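You operate a simulated robot arm through the tools that you are given. There is no shell and no other tool.

You run a simulated robot arm. Do the job below in one go: nothing can be reset, and whatever is moved stays where it is left.

Task
Set the feeder up for the job on the card.
Fine: both guides, speed and batch as on the card; gate gap from the thickness chart.

The check looks at the end state, three seconds after you hand in, the way a careful person would. Anything else that was tipped, shoved, dropped, spilled or broken makes it a failure.

Robot
A 6-joint arm with a two-finger gripper, fixed in place. Base frame: the origin is on the floor under the middle of its stand, x ahead of it, y to its left, z up. Units: cm, degrees, N and s.
It reaches about 157.2 cm from its shoulder. Its first joint turns from -166.0 to 166.0 degrees. Payload 2.45 kg.
Tool frame: the origin (TCP) lies between the finger pads and is the grasp point; the fingertips stand 2 cm ahead of it; z points along the fingers, y is the line along which they close. The gripper opens to 14 cm; its body begins 16.8 cm behind the TCP.
Orientation is told as [roll, pitch, yaw] about the base's x, y, z axes, in that order, counted from this pose: with the fingers straight down and closing along the base's y, the tool's x points along the base's -x, its y along +y and its z along -z.

Tools
- The arm moves only by the tool servo_tool. Its argument "series" is a list of rows, each a list of 7 numbers: the opening, from 0 (shut) to 1 (fully open), then the shift along the tool's x, y, z in units of 500 mm (1.0 is 500 mm), then the turn, a rotation vector about the tool's x, y, z in units of 90 degrees (1.0 is 90 degrees). In form: [[jaw, x, y, z, ax, ay, az], ...]. A call has 1 to 20 rows; each row is the pose to reach, as a shift and turn from the pose commanded when the call began, along the tool's axes at that moment. A call with a number of a shift or a turn outside -1 to 1 is refused whole. Each row takes 0.2 s and may step no farther than 5 cm and 8.6 degrees from the row before; otherwise, or with a gripper value out of range, the whole call is refused. Where a pose cannot be reached the arm comes as near as it can. A force on the tool above 90 N (or 10 N above the force at the start of the call, whichever is more), or a blocked arm, ends the call early, and 0.2 s more pass. The fingers move at their own pace (about 4.5 cm/s each) and stop on an object; they squeeze with about 30 N. The grip force told is the motor's: it shows also when the fingers shut on nothing. Time passes only in rows, and 0.2 s behind the last, so rows that repeat a pose let the fingers close. The reply holds the time, the measured pose of the TCP, the force on the tool along the base axes, the opening and the grip force, in the units named above and with some noise, with the torque about the TCP (base axes, N m) and any sound that the robot's microphone picked up, and new pictures: "pictures" is both (left out), scene, wrist or none.
- Cameras (640 x 400 px; columns grow to the right, rows downward): "scene" is fixed at [22.01, -64.99, 154.78]; the picture's right is [0.89, -0.46, 0.00], its down [-0.18, -0.35, -0.92] and it looks along [0.43, 0.82, -0.39] (base axes); focal length 353 px, centre (320, 200). "wrist" rides on the gripper at [7.8, 1.1, -20.9] in the tool frame; the picture's right is [-0.14, 0.99, 0.00], its down [-0.92, -0.13, -0.37] and it looks along [-0.37, -0.05, 0.93] (tool axes); focal length 280 px, centre (320, 200).
- probe_pixels(camera, pixels): for up to 12 pixels [column, row] of the newest picture of that camera ("zoom" is the newest enlarged one), the place [x, y, z] in the base frame of the surface seen there, good to about 0.3 cm. It takes no simulated time.
- inspect(camera, box): a new picture of the part [left, top, right, bottom] of that camera's present view, enlarged. It takes no simulated time.
- sign_off(): hands the job in; it is judged then, once.

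Open the gripper and draw the arm clear of the work before you hand the job in, unless the task says otherwise.

The tools are called after ">>>" as name(argument=value, ...) on one line, values as JSON. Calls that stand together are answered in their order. servo_tool: Moves the arm, as the interface text tells. Its arguments: {"type":"object","properties":{"series":{"type":"array"},"pictures":{"type":"string","enum":["both","scene","wrist","none"]}},"required":["series"]} The other tools are called the same way: probe_pixels (camera, pixels) gives the place of the surface under pixels of a picture; inspect (camera, box) takes an enlarged picture of a part of a camera's view; sign_off () hands the job in.

At the start:

```text
clock: 0.0
eef_pos: [65.98, 20.55, 133.93]
tcp_rot: [0.0, -0.1, 0.0]
ft_force: [0.4, 0.4, 1.1]
torque: [0.01, -0.01, -0.02]
opening: 13.99
grasp_force: 0.0
```

scene: 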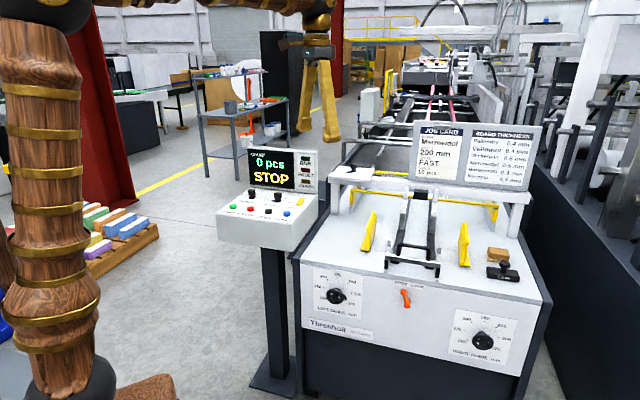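
wrist: 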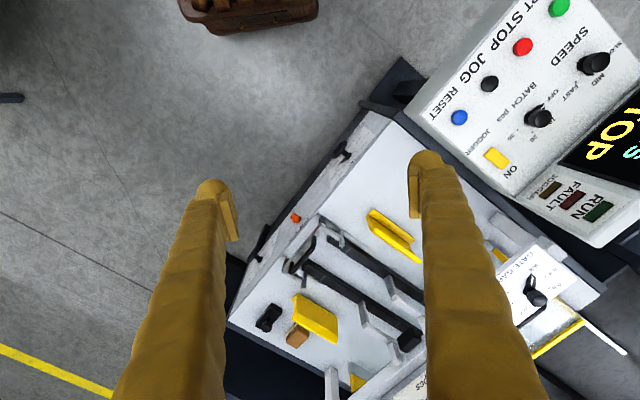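

I see a job card at about (440,150) and a thickness chart at (500,155) in the scene picture. I'll enlarge those, the console and the front panel to read them.

>>> inspect(camera="scene", box=[405, 115, 550, 205])

>>> inspect(camera="scene", box=[210, 140, 330, 215])

>>> inspect(camera="scene", box=[295, 255, 535, 380])

>>> inspect(camera="scene", box=[310, 150, 550, 290])

>>> inspect(camera="wrist", box=[400, 0, 640, 150])

>>> inspect(camera="wrist", box=[440, 220, 640, 400])

```text
4.41 times, centred on (478, 160) of scene
```

zoom: 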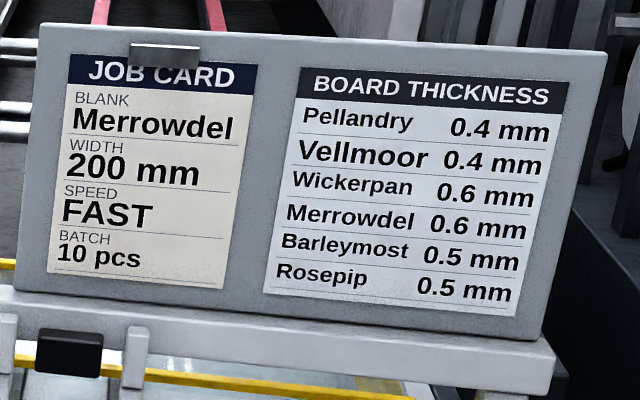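

```text
5.33 times, centred on (270, 178) of scene
```

zoom: 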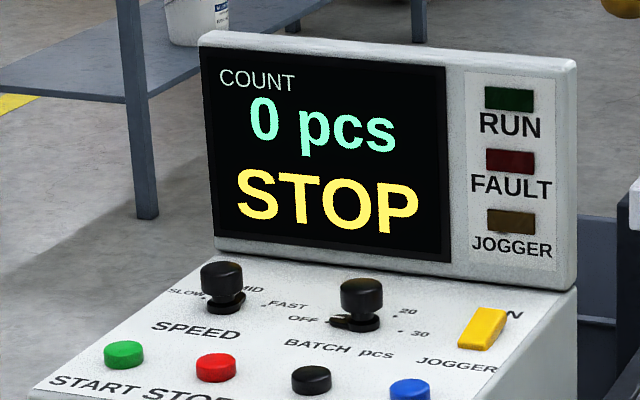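

```text
2.67 times, centred on (415, 318) of scene
```

zoom: 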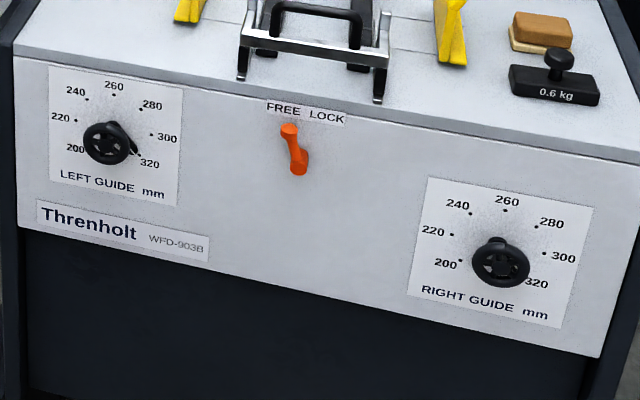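

```text
2.67 times, centred on (430, 220) of scene
```

zoom: 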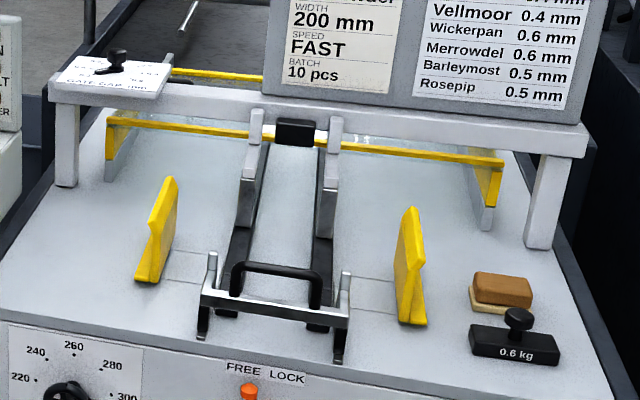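

```text
2.67 times, centred on (520, 75) of wrist
```

zoom: 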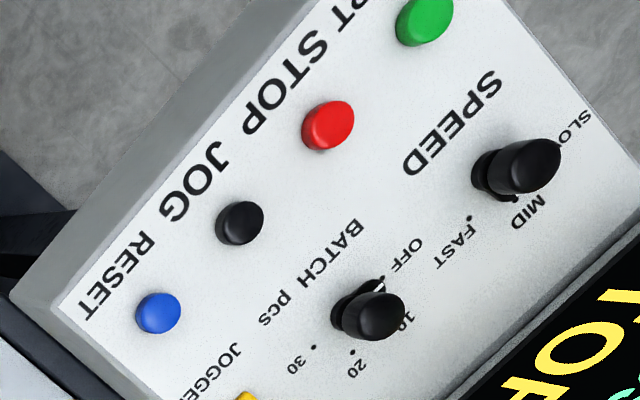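

```text
2.22 times, centred on (540, 310) of wrist
```

zoom: 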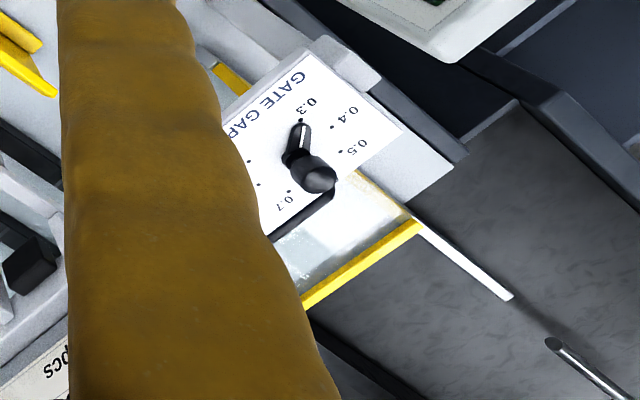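

The card asks for Merrowdel, 200 mm, FAST, 10 pcs; the chart gives Merrowdel 0.6 mm. Next I measure the positions of the knobs, wheels and surfaces.

>>> probe_pixels(camera="scene", pixels=[[335, 296], [483, 341], [315, 275], [360, 285], [310, 310], [360, 325], [460, 315], [515, 325], [455, 360], [505, 365], [407, 300], [404, 291]])

>>> inspect(camera="scene", box=[305, 260, 385, 310])

>>> inspect(camera="scene", box=[440, 305, 536, 365])

>>> inspect(camera="scene", box=[380, 275, 444, 315])

>>> inspect(camera="scene", box=[320, 155, 384, 195])

>>> inspect(camera="scene", box=[225, 180, 305, 230])

```text
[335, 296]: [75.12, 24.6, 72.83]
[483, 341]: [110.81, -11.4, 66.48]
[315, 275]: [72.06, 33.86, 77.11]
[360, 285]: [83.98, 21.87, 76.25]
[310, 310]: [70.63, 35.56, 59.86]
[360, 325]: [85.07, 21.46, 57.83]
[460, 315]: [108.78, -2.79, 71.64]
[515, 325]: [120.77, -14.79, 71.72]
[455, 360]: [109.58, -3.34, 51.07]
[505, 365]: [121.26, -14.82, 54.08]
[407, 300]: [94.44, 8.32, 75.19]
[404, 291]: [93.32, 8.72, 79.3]
```

```text
8.00 times, centred on (345, 285) of scene
```

zoom: 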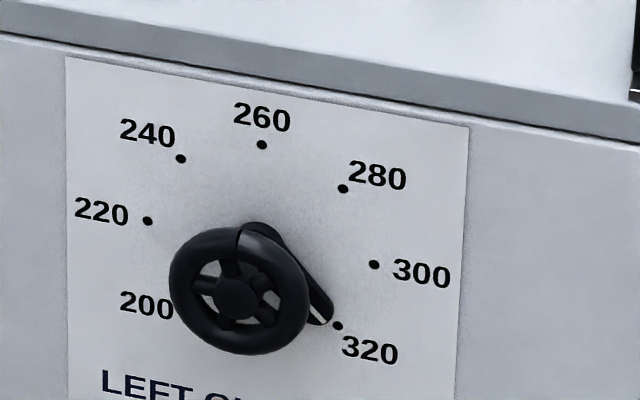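

```text
6.67 times, centred on (488, 335) of scene
```

zoom: 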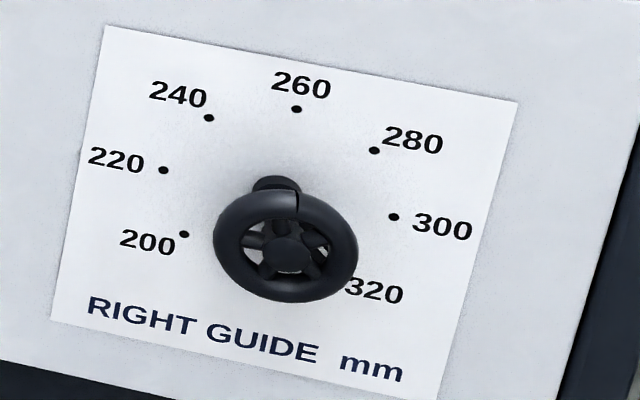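

```text
10.00 times, centred on (412, 295) of scene
```

zoom: 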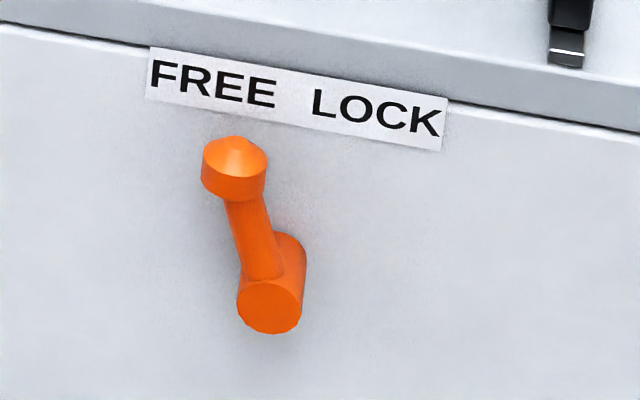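

```text
10.00 times, centred on (352, 175) of scene
```

zoom: 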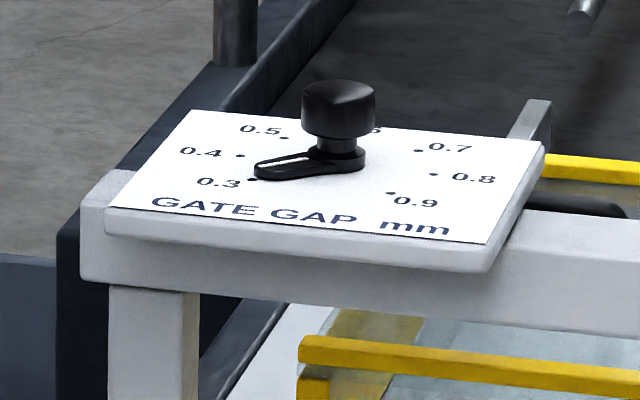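

```text
8.00 times, centred on (265, 205) of scene
```

zoom: 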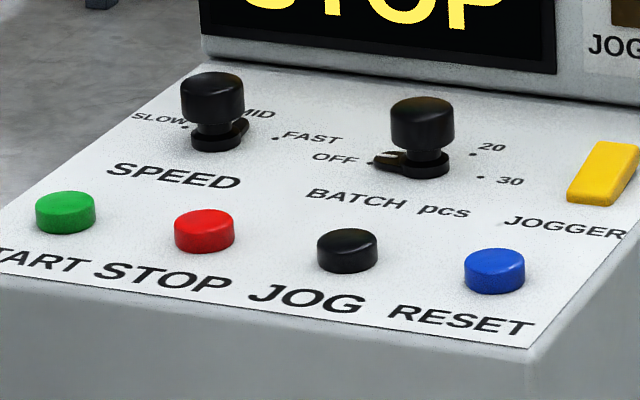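

The left guide pointer is at 320, gate at 0.3, batch at OFF, lever near FREE. I probe the console and gate plates for their poses next.

>>> probe_pixels(camera="scene", pixels=[[251, 192], [277, 194], [235, 203], [300, 215], [255, 215], [290, 224], [230, 208], [265, 188], [282, 208], [300, 201], [268, 209], [274, 201]])

>>> probe_pixels(camera="scene", pixels=[[354, 165], [340, 166], [370, 172], [372, 170], [337, 176], [365, 178], [345, 172], [350, 160], [400, 185], [330, 180], [376, 170], [353, 172]])

>>> probe_pixels(camera="wrist", pixels=[[597, 62], [541, 116], [522, 46], [489, 82], [459, 117], [560, 8], [495, 157], [570, 90], [520, 110], [575, 120], [530, 170], [440, 110]])

>>> probe_pixels(camera="wrist", pixels=[[534, 298], [530, 285], [555, 265], [580, 270], [600, 290], [575, 255], [562, 300], [625, 350], [560, 345], [605, 285], [375, 220], [310, 315]])

```text
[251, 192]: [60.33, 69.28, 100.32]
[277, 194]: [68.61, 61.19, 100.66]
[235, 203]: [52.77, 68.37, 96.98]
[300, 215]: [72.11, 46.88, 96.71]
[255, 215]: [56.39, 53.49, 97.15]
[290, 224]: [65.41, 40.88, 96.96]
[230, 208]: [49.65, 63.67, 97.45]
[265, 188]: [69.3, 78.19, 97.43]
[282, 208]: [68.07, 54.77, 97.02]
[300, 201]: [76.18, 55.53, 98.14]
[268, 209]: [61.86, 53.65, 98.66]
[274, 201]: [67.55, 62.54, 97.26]
```

```text
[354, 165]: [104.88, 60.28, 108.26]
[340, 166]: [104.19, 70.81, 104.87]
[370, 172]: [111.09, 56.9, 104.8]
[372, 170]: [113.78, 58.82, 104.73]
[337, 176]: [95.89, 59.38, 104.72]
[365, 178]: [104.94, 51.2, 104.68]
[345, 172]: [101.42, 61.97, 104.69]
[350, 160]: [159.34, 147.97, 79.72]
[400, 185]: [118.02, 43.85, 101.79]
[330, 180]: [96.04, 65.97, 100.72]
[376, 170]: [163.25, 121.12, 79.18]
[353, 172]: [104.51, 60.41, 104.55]
```

```text
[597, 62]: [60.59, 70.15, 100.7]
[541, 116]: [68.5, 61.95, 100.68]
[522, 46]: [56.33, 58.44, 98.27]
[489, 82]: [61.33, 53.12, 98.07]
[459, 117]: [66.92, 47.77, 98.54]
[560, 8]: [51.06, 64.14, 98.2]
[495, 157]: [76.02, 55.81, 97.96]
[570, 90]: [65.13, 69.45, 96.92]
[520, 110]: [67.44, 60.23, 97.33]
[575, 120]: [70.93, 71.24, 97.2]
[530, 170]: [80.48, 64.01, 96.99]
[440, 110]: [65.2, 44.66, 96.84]
```

```text
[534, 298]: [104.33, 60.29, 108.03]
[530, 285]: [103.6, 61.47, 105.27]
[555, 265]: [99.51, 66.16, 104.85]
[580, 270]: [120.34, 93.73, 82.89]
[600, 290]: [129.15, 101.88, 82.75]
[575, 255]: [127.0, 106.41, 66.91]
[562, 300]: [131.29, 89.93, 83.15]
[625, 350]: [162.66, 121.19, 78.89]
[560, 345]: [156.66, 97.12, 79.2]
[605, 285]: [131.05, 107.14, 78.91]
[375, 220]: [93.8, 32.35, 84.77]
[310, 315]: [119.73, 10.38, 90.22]
```

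Knobs: speed at about (60.6,69.8,100.7), batch at (68.5,61.8,100.7), gate at (104.6,60.4,108). I'll move the wrist camera above the console (pixels (597,62), (541,116)) to look at the pointers closely.

>>> servo_tool(series=[[1, 0.008, 0.087, 0.018, 0, 0, 0], [1, 0.016, 0.174, 0.036, 0, 0, 0], [1, 0.024, 0.261, 0.054, 0, 0, 0], [1, 0.032, 0.348, 0.072, 0, 0, 0], [1, 0.04, 0.435, 0.09, 0, 0, 0], [1, 0.048, 0.522, 0.108, 0, 0, 0], [1, 0.056, 0.609, 0.126, 0, 0, 0], [1, 0.064, 0.696, 0.144, 0, 0, 0], [1, 0.072, 0.783, 0.162, 0, 0, 0], [1, 0.08, 0.87, 0.18, 0, 0, 0]])

```text
clock: 2.2
eef_pos: [61.97, 64.15, 124.75]
tcp_rot: [-0.1, -0.1, 0.0]
ft_force: [-0.2, 0.2, 0.0]
torque: [0.08, -0.04, -0.01]
opening: 13.99
grasp_force: 0.1
```

scene: 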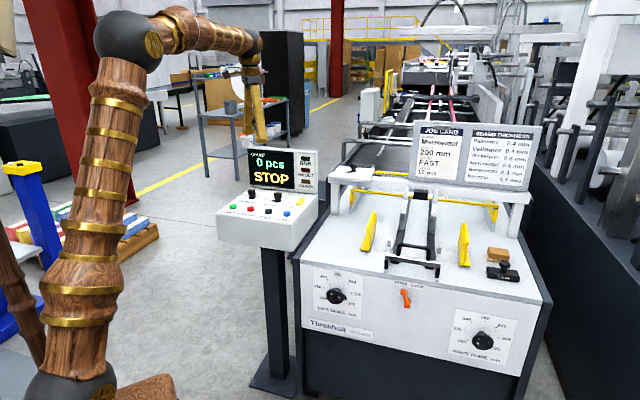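
wrist: 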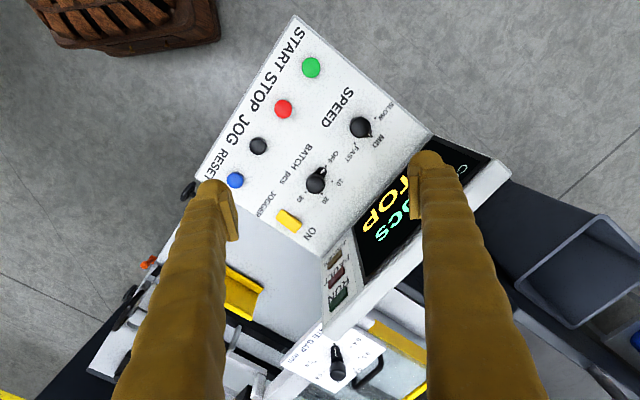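

The console is fully visible now, with knobs at (360,127) and (316,181). I zoom on the dials.

>>> inspect(camera="wrist", box=[320, 85, 416, 145])

>>> inspect(camera="wrist", box=[260, 140, 372, 210])

>>> inspect(camera="wrist", box=[270, 320, 398, 400])

>>> probe_pixels(camera="wrist", pixels=[[360, 127], [316, 181], [343, 147], [379, 138], [381, 103], [432, 133], [502, 180], [470, 165], [319, 258], [332, 312], [283, 108], [259, 146]])

```text
6.67 times, centred on (368, 115) of wrist
```

zoom: 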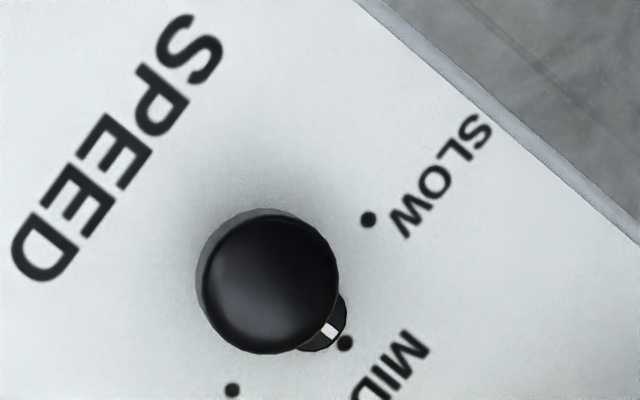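

```text
5.71 times, centred on (316, 175) of wrist
```

zoom: 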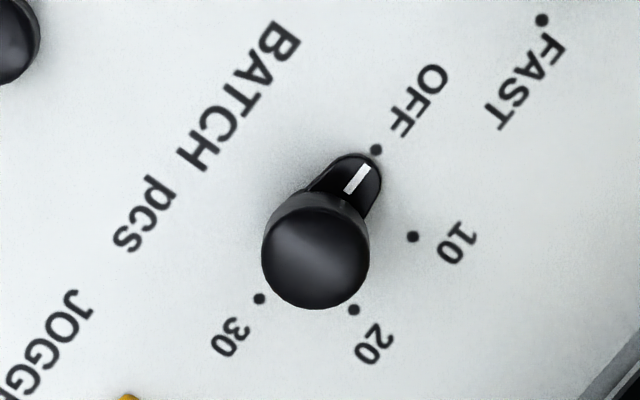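

```text
5.00 times, centred on (334, 360) of wrist
```

zoom: 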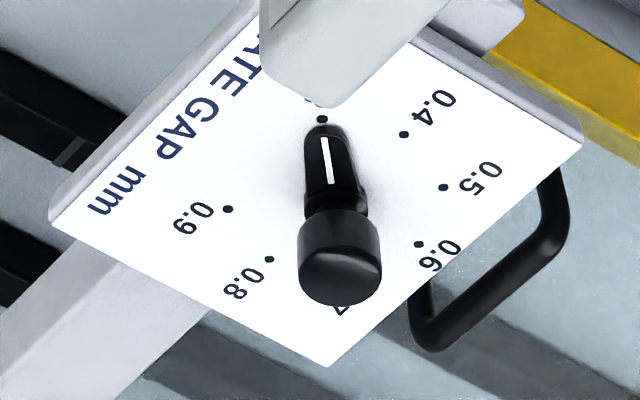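

```text
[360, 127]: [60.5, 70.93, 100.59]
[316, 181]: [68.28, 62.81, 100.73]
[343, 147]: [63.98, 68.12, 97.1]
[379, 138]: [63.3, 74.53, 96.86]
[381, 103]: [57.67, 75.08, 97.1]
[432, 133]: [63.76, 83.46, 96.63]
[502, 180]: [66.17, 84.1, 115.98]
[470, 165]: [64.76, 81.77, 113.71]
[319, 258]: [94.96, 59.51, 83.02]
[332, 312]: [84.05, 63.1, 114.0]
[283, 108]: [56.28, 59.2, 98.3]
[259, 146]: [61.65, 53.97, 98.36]
```

Zooms show the speed pointer at MID, batch pointer at OFF, with 60° steps clockwise to FAST and 10. I move over the speed knob (360,127), half-closing the jaws and yawing 45° so that the fingers straddle it square to the pointer.

>>> servo_tool(series=[[0.5, 0.0035, 0.0225, 0.0427, 0, 0, -0.0833], [0.5, 0.007, 0.045, 0.0853, 0, 0, -0.1667], [0.5, 0.0105, 0.0675, 0.128, 0, 0, -0.25], [0.5, 0.014, 0.09, 0.1707, 0, 0, -0.3333], [0.5, 0.0175, 0.1125, 0.2133, 0, 0, -0.4167], [0.5, 0.021, 0.135, 0.256, 0, 0, -0.5], [0.5, 0.021, 0.135, 0.256, 0, 0, -0.5]])

```text
clock: 3.8
eef_pos: [60.84, 70.96, 112.0]
tcp_rot: [0.0, 0.0, 45.1]
ft_force: [0.5, -0.6, 0.4]
torque: [-0.01, -0.02, -0.04]
opening: 7.01
grasp_force: 0.0
```

scene: 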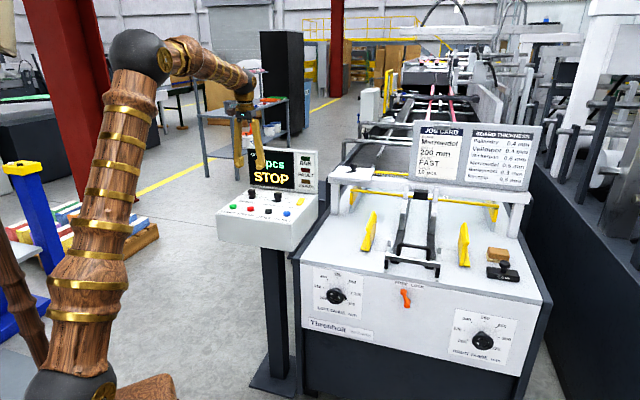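
wrist: 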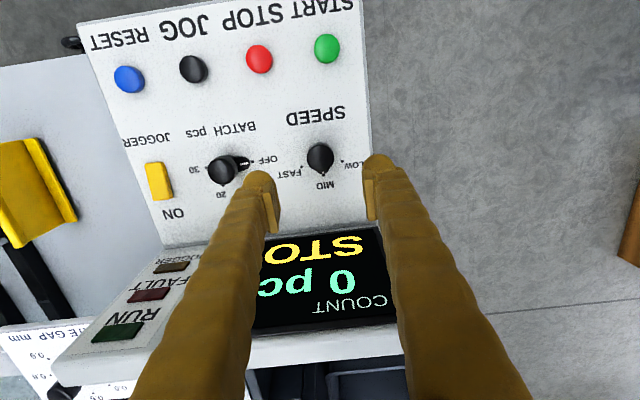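

The knob sits at (320,157), right in line with the jaw axis. I descend so the TCP is at about z=100.4 around the knob.

>>> servo_tool(series=[[0.5, 0, 0, 0.07, 0, 0, 0], [0.5, 0, 0, 0.14, 0, 0, 0], [0.5, 0, 0, 0.2, 0, 0, 0], [0.5, 0, 0, 0.232, 0, 0, 0]])

```text
clock: 4.8
eef_pos: [60.85, 71.01, 100.33]
tcp_rot: [0.0, 0.0, 45.1]
ft_force: [-0.5, 0.2, 0.3]
torque: [0.02, 0.04, -0.01]
opening: 6.99
grasp_force: 0.1
```

scene: 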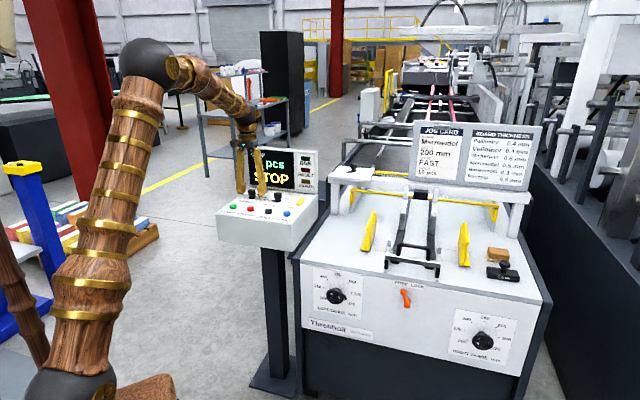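
wrist: 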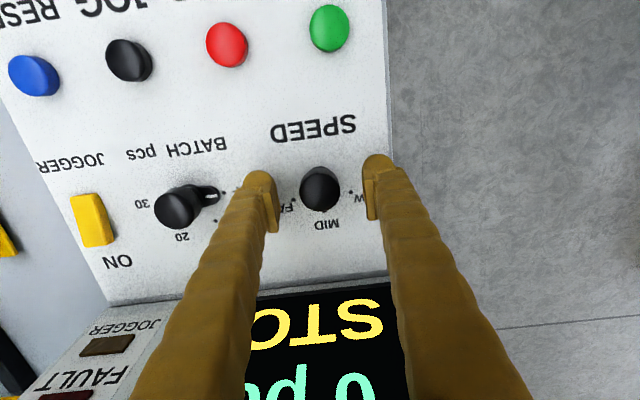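

The fingers straddle the speed knob at (320,190) without contact. I close on it.

>>> servo_tool(series=[[0, 0, 0, 0, 0, 0, 0], [0, 0, 0, 0, 0, 0, 0], [0, 0, 0, 0, 0, 0, 0], [0, 0, 0, 0, 0, 0, 0]], pictures="wrist")

```text
clock: 5.8
eef_pos: [60.81, 71.18, 100.31]
tcp_rot: [0.0, 0.0, 45.0]
ft_force: [-1.0, 0.4, -0.6]
torque: [-0.02, 0.0, 0.03]
opening: 3.12
grasp_force: 38.1
```

wrist: 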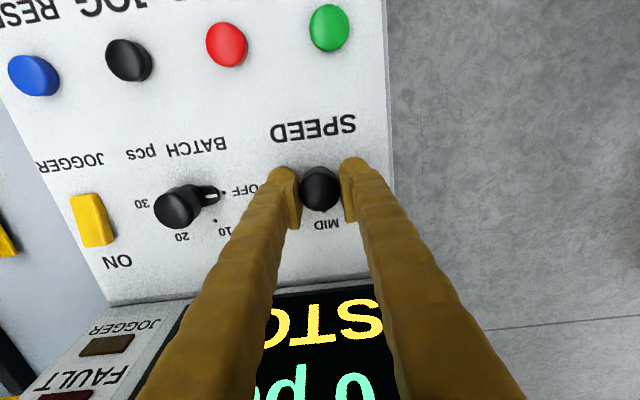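

The knob is gripped (3.12 cm). I turn it 60° clockwise seen from above, from MID to FAST.

>>> servo_tool(series=[[0, 0, 0, 0, 0, 0, 0.0833], [0, 0, 0, 0, 0, 0, 0.1667], [0, 0, 0, 0, 0, 0, 0.25], [0, 0, 0, 0, 0, 0, 0.3333], [0, 0, 0, 0, 0, 0, 0.4167], [0, 0, 0, 0, 0, 0, 0.5], [0, 0, 0, 0, 0, 0, 0.5833], [0, 0, 0, 0, 0, 0, 0.6667], [0, 0, 0, 0, 0, 0, 0.6667]])

```text
clock: 7.8
eef_pos: [61.0, 70.84, 100.38]
tcp_rot: [0.0, 0.0, -15.1]
ft_force: [-22.7, -28.4, -17.7]
torque: [-0.26, 0.17, 0.24]
opening: 3.1
grasp_force: 45.1
```

scene: 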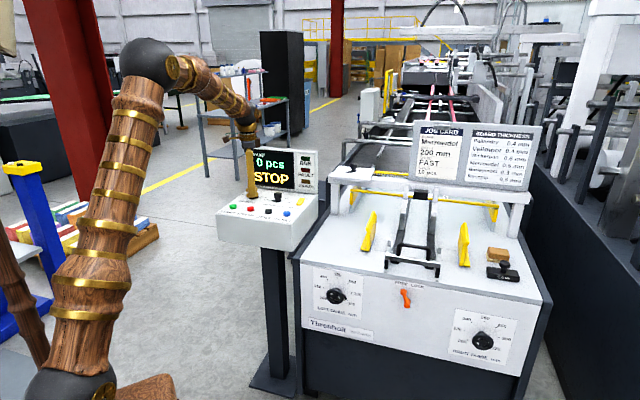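
wrist: 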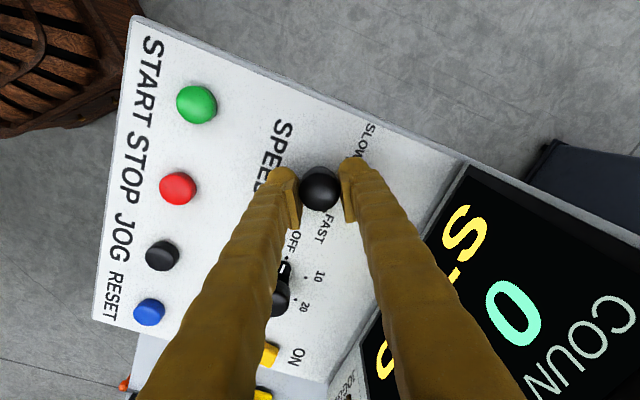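

Some 40 N side load has appeared, so I check whether anything touches the display and where the pointer stands before releasing.

>>> inspect(camera="scene", box=[215, 110, 327, 220])

>>> inspect(camera="wrist", box=[250, 120, 410, 320])

```text
3.64 times, centred on (271, 165) of scene
```

zoom: 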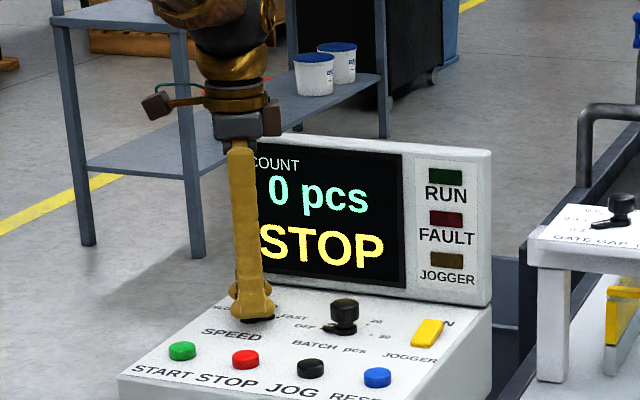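

```text
2.00 times, centred on (330, 220) of wrist
```

zoom: 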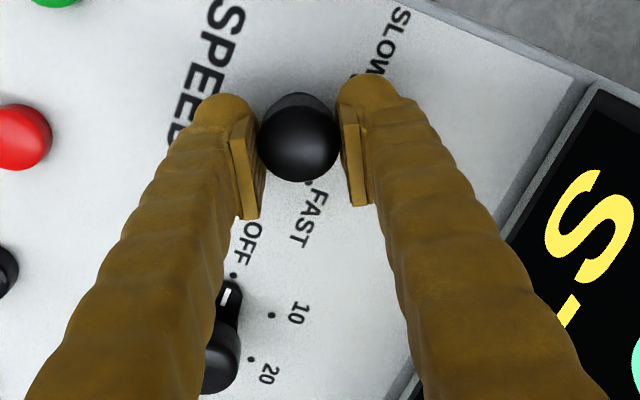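

No contact with the display is visible; the load is likely the grip being slightly off centre. I release the knob and watch the force.

>>> servo_tool(series=[[0.45, 0, 0, 0, 0, 0, 0.6667], [0.45, 0, 0, 0, 0, 0, 0.6667]])

```text
refused: row 1 steps farther than a row can; nothing moved
```

That row was counted from the new start pose; I repeat the release holding still.

>>> servo_tool(series=[[0.45, 0, 0, 0, 0, 0, 0], [0.45, 0, 0, 0, 0, 0, 0]])

```text
clock: 8.4
eef_pos: [60.93, 70.78, 100.62]
tcp_rot: [0.1, 0.0, -15.0]
ft_force: [-0.5, 0.6, -0.3]
torque: [-0.02, -0.01, -0.01]
opening: 6.33
grasp_force: 0.0
```

scene: 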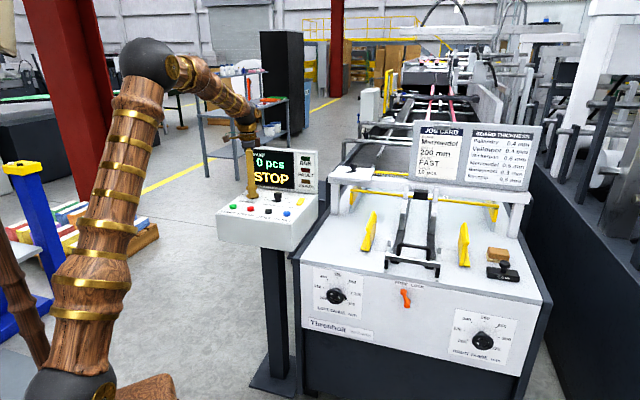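
wrist: 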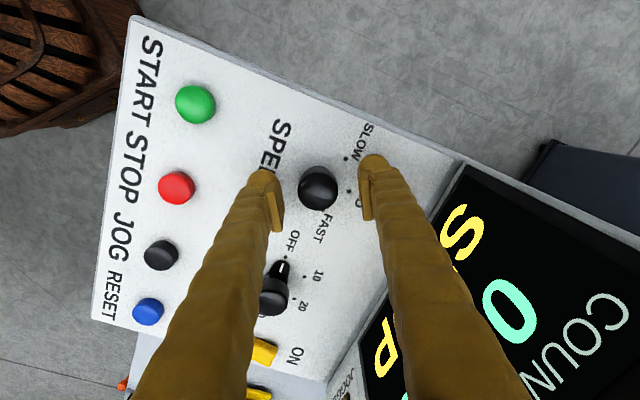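

The load is gone. I lift straight up to view the speed pointer clearly.

>>> servo_tool(series=[[0.5, 0, 0, -0.05, 0, 0, 0], [0.5, 0, 0, -0.12, 0, 0, 0], [0.5, 0, 0, -0.2, 0, 0, 0], [0.5, 0, 0, -0.26, 0, 0, 0]])

>>> inspect(camera="wrist", box=[250, 90, 410, 190])

```text
clock: 9.4
eef_pos: [60.92, 70.91, 113.66]
tcp_rot: [0.0, 0.0, -15.0]
ft_force: [-0.9, 0.2, -1.1]
torque: [-0.03, 0.07, 0.01]
opening: 6.98
grasp_force: 0.2
```

scene: 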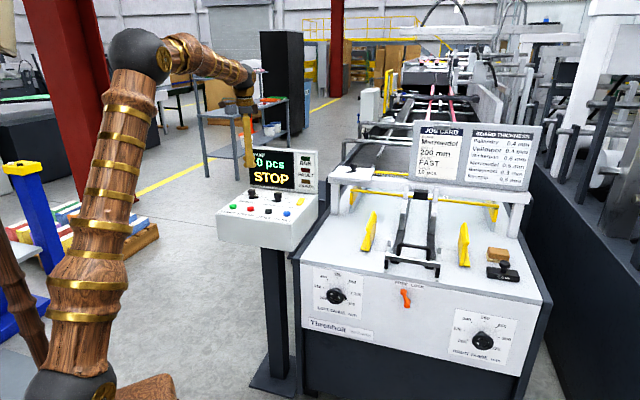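
wrist: 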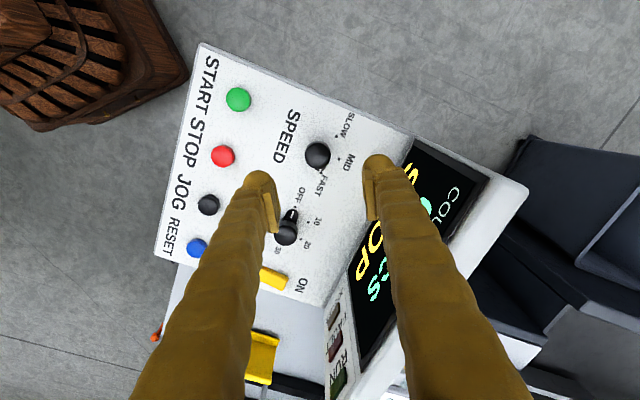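

```text
4.00 times, centred on (330, 140) of wrist
```

zoom: 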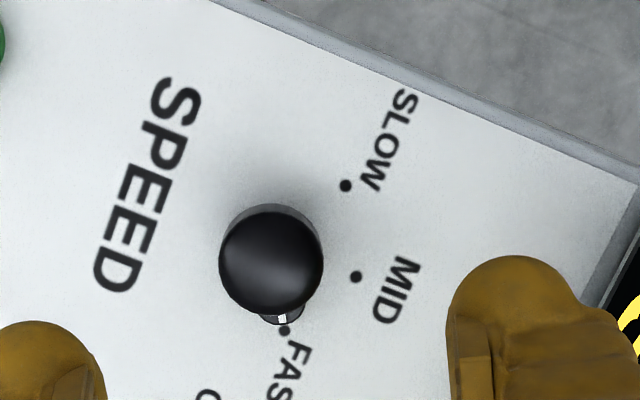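

The speed pointer now sits on FAST (zoom (283,325)). I move over the batch knob at (286,232) and yaw so that the jaws close square to its pointer.

>>> servo_tool(series=[[0.45, -0.0504, -0.0303, 0, 0, 0, 0.0833], [0.45, -0.1008, -0.0605, 0, 0, 0, 0.1667], [0.45, -0.1512, -0.0908, 0, 0, 0, 0.25], [0.45, -0.2016, -0.121, 0, 0, 0, 0.3333], [0.45, -0.2016, -0.121, 0, 0, 0, 0.3333]])

>>> inspect(camera="wrist", box=[240, 90, 400, 190])

```text
clock: 10.6
eef_pos: [69.15, 62.37, 113.48]
tcp_rot: [0.0, 0.0, -45.1]
ft_force: [0.0, -0.6, 0.1]
torque: [-0.01, -0.03, -0.02]
opening: 6.29
grasp_force: 0.0
```

scene: 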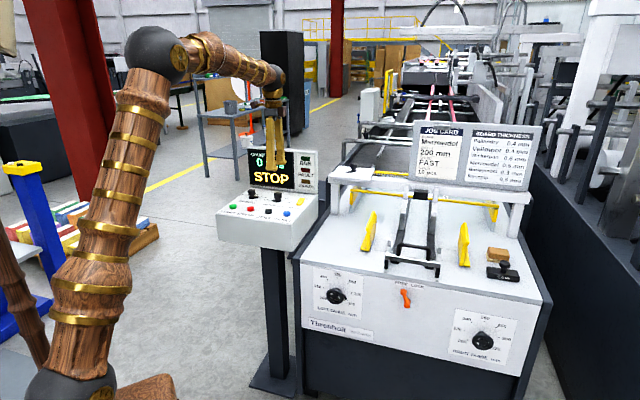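
wrist: 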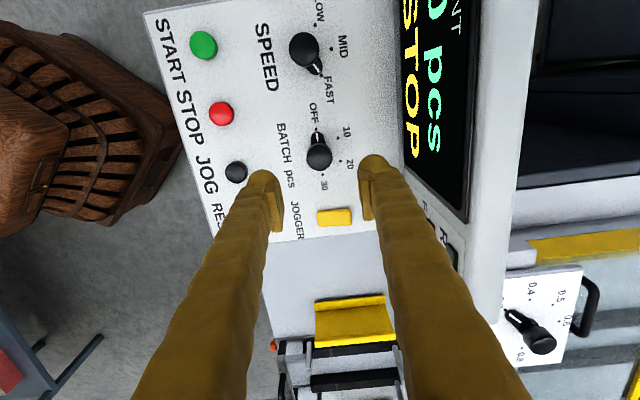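

```text
4.00 times, centred on (320, 140) of wrist
```

zoom: 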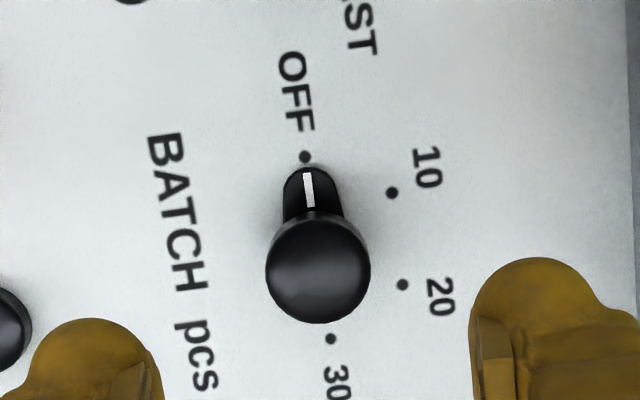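

Knob top at (319,157) is centred under the jaws. I descend and close on it.

>>> servo_tool(series=[[0.45, 0, 0, 0.08, 0, 0, 0], [0.45, 0, 0, 0.16, 0, 0, 0], [0.45, 0, 0, 0.22, 0, 0, 0], [0.45, 0, 0, 0.26, 0, 0, 0], [0.45, 0, 0, 0.26, 0, 0, 0], [0, 0, 0, 0.26, 0, 0, 0], [0, 0, 0, 0.26, 0, 0, 0], [0, 0, 0, 0.26, 0, 0, 0], [0, 0, 0, 0.26, 0, 0, 0]])

```text
clock: 12.6
eef_pos: [68.98, 62.52, 100.6]
tcp_rot: [0.0, 0.1, -45.0]
ft_force: [-1.9, -1.3, -3.8]
torque: [0.02, 0.01, -0.02]
opening: 3.13
grasp_force: 43.4
```

scene: 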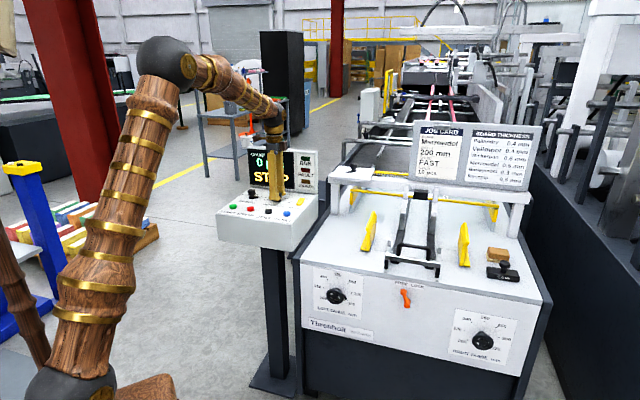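
wrist: 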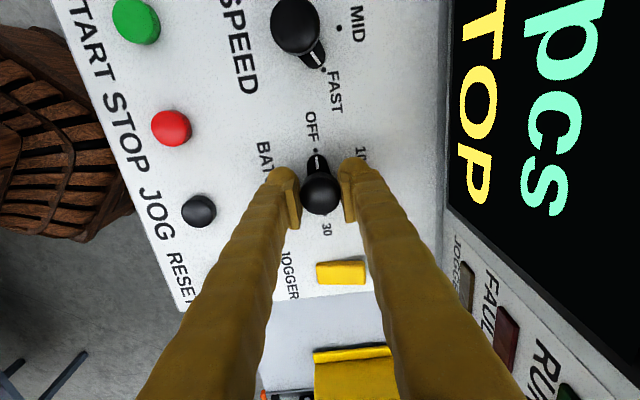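

Gripped with little side load. I turn 60° clockwise, from OFF to 10.

>>> servo_tool(series=[[0, 0, 0, 0, 0, 0, 0.0833], [0, 0, 0, 0, 0, 0, 0.1667], [0, 0, 0, 0, 0, 0, 0.25], [0, 0, 0, 0, 0, 0, 0.3333], [0, 0, 0, 0, 0, 0, 0.4167], [0, 0, 0, 0, 0, 0, 0.5], [0, 0, 0, 0, 0, 0, 0.5833], [0, 0, 0, 0, 0, 0, 0.6667], [0, 0, 0, 0, 0, 0, 0.6667]], pictures="wrist")

```text
clock: 14.6
eef_pos: [69.15, 62.44, 100.53]
tcp_rot: [0.1, 0.1, -105.1]
ft_force: [20.1, 18.5, 20.2]
torque: [0.28, -0.26, 0.04]
opening: 3.11
grasp_force: 44.7
```

wrist: 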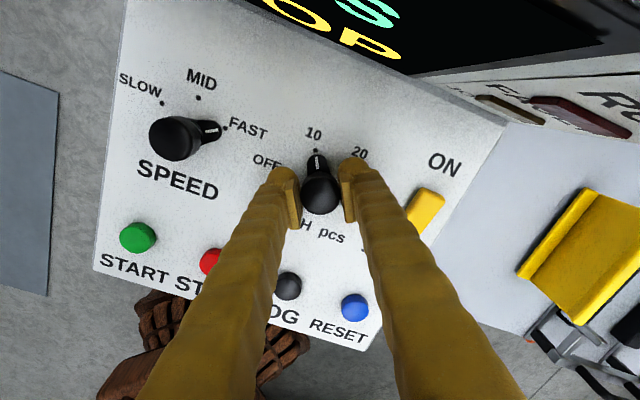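

The pointer now reads 10 at (317,155). I release and lift straight up.

>>> servo_tool(series=[[0.45, 0, 0, 0, 0, 0, 0], [0.45, 0, 0, 0, 0, 0, 0], [0.45, 0, 0, -0.06, 0, 0, 0], [0.45, 0, 0, -0.14, 0, 0, 0], [0.45, 0, 0, -0.22, 0, 0, 0], [0.45, 0, 0, -0.3, 0, 0, 0]])

>>> inspect(camera="wrist", box=[230, 80, 390, 180])

```text
clock: 16.0
eef_pos: [69.01, 62.52, 115.47]
tcp_rot: [0.0, 0.1, -105.1]
ft_force: [0.1, -0.7, 0.1]
torque: [0.02, -0.01, 0.0]
opening: 6.29
grasp_force: 0.1
```

scene: 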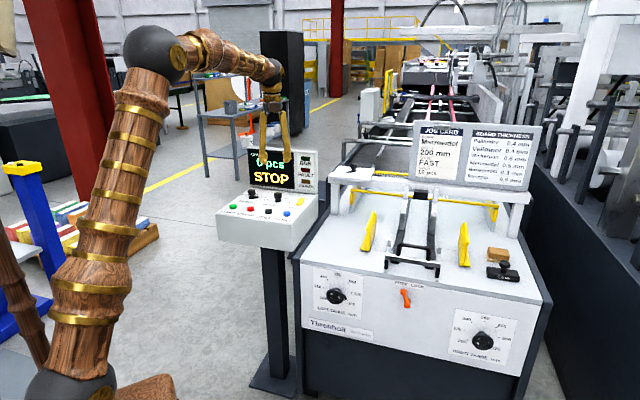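
wrist: 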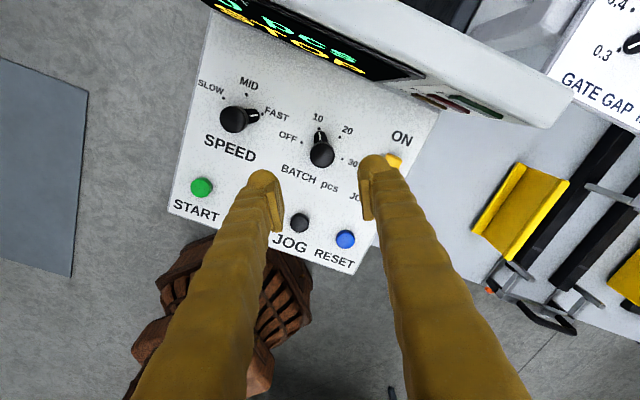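

```text
4.00 times, centred on (310, 130) of wrist
```

zoom: 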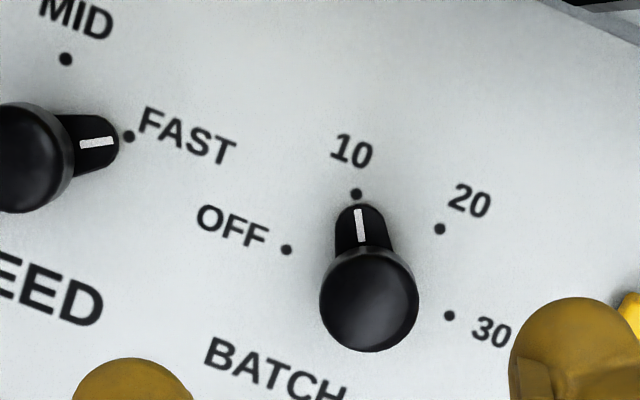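

Batch reads 10 and speed reads FAST, both well on their dots. Next is the gate knob; I probe the card board and surroundings for clearance before moving there.

>>> probe_pixels(camera="scene", pixels=[[417, 124], [414, 172], [541, 130], [525, 190], [345, 168], [318, 152], [314, 190], [380, 187], [354, 165], [402, 180]])

>>> servo_tool(series=[[0.5, 0, 0, -0.07, 0, 0, -0.0833], [0.5, 0, 0, -0.14, 0, 0, -0.1667], [0.5, 0, 0, -0.21, 0, 0, -0.25], [0.5, 0, 0, -0.28, 0, 0, -0.3333], [0.5, 0, 0, -0.28, 0, 0, -0.4167], [0.5, 0, 0, -0.28, 0, 0, -0.5], [0.5, 0, 0, -0.28, 0, 0, -0.5833], [0.5, 0, 0, -0.28, 0, 0, -0.6667], [0.5, 0, 0, -0.28, 0, 0, -0.75], [0.5, 0, 0, -0.28, 0, 0, -0.8333], [0.5, 0, 0, -0.28, 0, 0, -0.9167], [0.5, 0, 0, -0.28, 0, 0, -1.0]])

```text
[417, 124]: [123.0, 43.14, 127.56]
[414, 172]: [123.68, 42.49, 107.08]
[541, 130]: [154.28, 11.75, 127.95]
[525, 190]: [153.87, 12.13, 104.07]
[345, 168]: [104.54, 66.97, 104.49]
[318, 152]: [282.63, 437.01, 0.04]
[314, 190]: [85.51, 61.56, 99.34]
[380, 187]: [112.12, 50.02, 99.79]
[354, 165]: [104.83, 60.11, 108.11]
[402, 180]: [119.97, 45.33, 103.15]
```

```text
clock: 18.6
eef_pos: [69.12, 62.47, 129.48]
tcp_rot: [0.0, 0.1, -15.0]
ft_force: [0.1, -0.3, 0.0]
torque: [0.0, 0.02, 0.01]
opening: 7.02
grasp_force: 0.0
```

scene: 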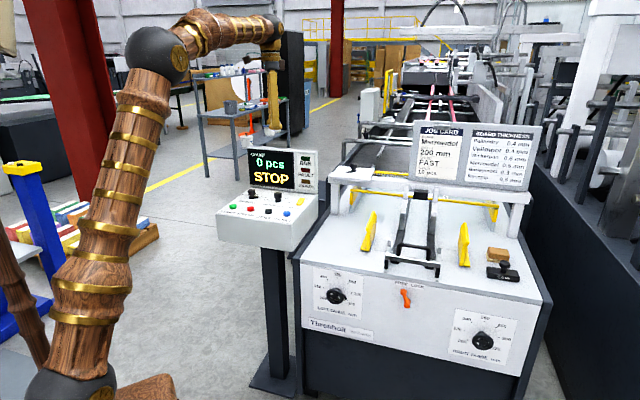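
wrist: 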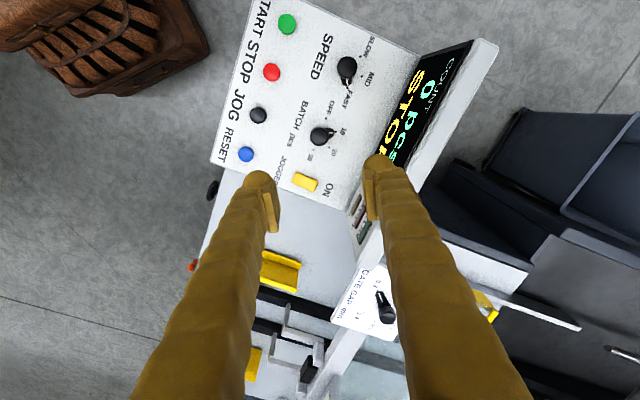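

The card board starts 25 cm right of the gate knob, so there's room. I move over the gate knob, now at (385,310) in the wrist view, with TCP at z≈122 to look.

>>> servo_tool(series=[[0.5, -0.0776, 0.0161, 0.0164, 0, 0, 0], [0.5, -0.1552, 0.0322, 0.0329, 0, 0, 0], [0.5, -0.2328, 0.0483, 0.0493, 0, 0, 0], [0.5, -0.3104, 0.0644, 0.0658, 0, 0, 0], [0.5, -0.388, 0.0804, 0.0822, 0, 0, 0], [0.5, -0.4656, 0.0965, 0.0987, 0, 0, 0], [0.5, -0.5432, 0.1126, 0.1151, 0, 0, 0], [0.5, -0.6208, 0.1287, 0.1316, 0, 0, 0], [0.5, -0.6984, 0.1448, 0.148, 0, 0, 0], [0.5, -0.6984, 0.1448, 0.148, 0, 0, 0]])

>>> inspect(camera="wrist", box=[240, 100, 400, 200])

>>> inspect(camera="scene", box=[300, 110, 460, 210])

```text
clock: 20.8
eef_pos: [98.41, 56.44, 118.62]
tcp_rot: [0.0, -0.1, -15.0]
ft_force: [-1.1, -0.3, -0.2]
torque: [0.01, -0.01, 0.03]
opening: 7.0
grasp_force: 0.0
out of reach, approached as far as the arm can: row 6, 7, 8, 9, 10
```

scene: 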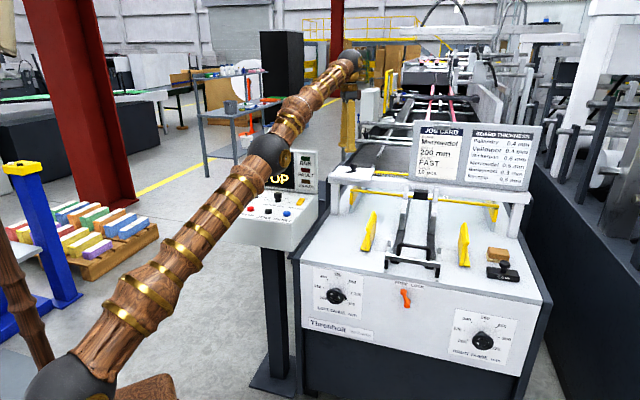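
wrist: 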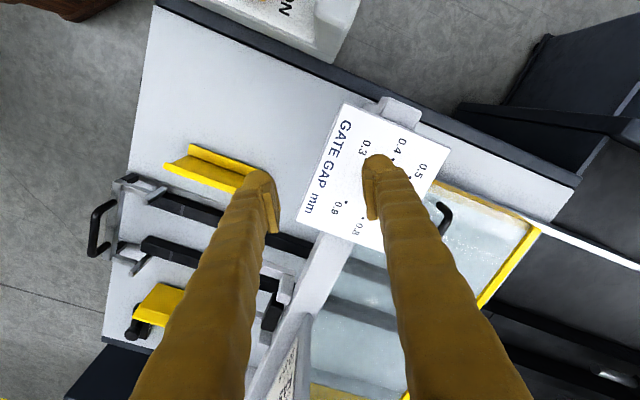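

```text
4.00 times, centred on (320, 150) of wrist
```

zoom: 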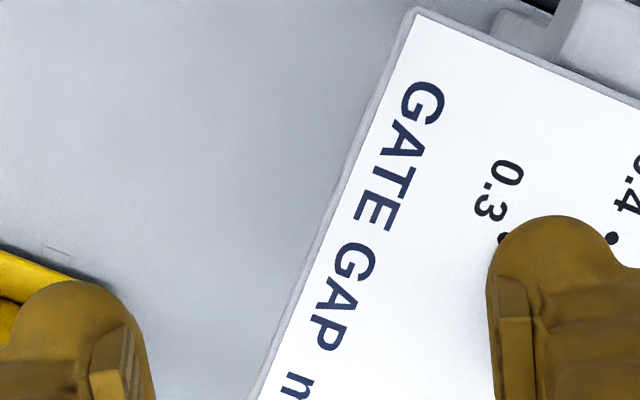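

```text
4.00 times, centred on (380, 160) of scene
```

zoom: 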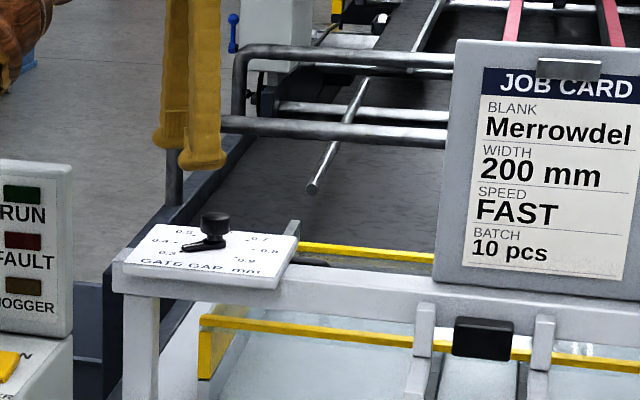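

The arm is fully stretched and stopped 6 cm short with the tool vertical: the gate knob needs a slightly tilted tool. I back off 8 cm toward the robot first to see which pose the commands count from.

>>> servo_tool(series=[[0.5, 0.05, 0, 0, 0, 0, 0], [0.5, 0.1, 0, 0, 0, 0, 0], [0.5, 0.15, 0, 0, 0, 0, 0], [0.5, 0.16, 0, 0, 0, 0, 0], [0.5, 0.16, 0, 0, 0, 0, 0]], pictures="none")

```text
clock: 22.0
eef_pos: [90.42, 58.5, 118.54]
tcp_rot: [-0.1, -0.1, -15.0]
ft_force: [-0.4, 0.4, 0.2]
torque: [0.01, 0.0, 0.0]
opening: 7.0
grasp_force: 0.2
```

Commands count from the reached pose. I yaw the tool +75° here (away from the display), before tilting it 10° outward for the gate knob.

>>> servo_tool(series=[[0.5, -0.0054, -0.0031, -0.0044, 0, 0, -0.0926], [0.5, -0.0109, -0.0062, -0.0089, 0, 0, -0.1852], [0.5, -0.0163, -0.0093, -0.0133, 0, 0, -0.2778], [0.5, -0.0218, -0.0124, -0.0178, 0, 0, -0.3704], [0.5, -0.0272, -0.0156, -0.0222, 0, 0, -0.463], [0.5, -0.0327, -0.0187, -0.0267, 0, 0, -0.5556], [0.5, -0.0381, -0.0218, -0.0311, 0, 0, -0.6481], [0.5, -0.0436, -0.0249, -0.0356, 0, 0, -0.7407], [0.5, -0.049, -0.028, -0.04, 0, 0, -0.8333], [0.5, -0.049, -0.028, -0.04, 0, 0, -0.8333]])

```text
clock: 24.2
eef_pos: [92.39, 56.61, 120.55]
tcp_rot: [0.0, -0.1, 60.0]
ft_force: [0.9, 0.3, 0.2]
torque: [-0.02, 0.01, -0.01]
opening: 6.98
grasp_force: 0.1
```

scene: 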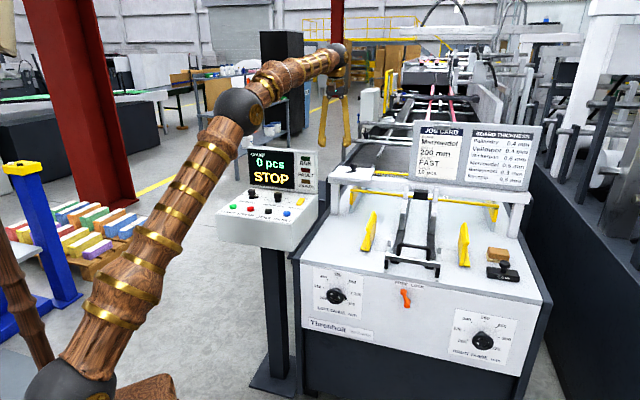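
wrist: 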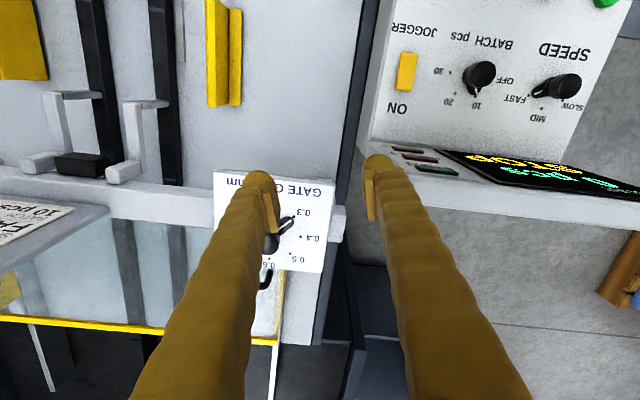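

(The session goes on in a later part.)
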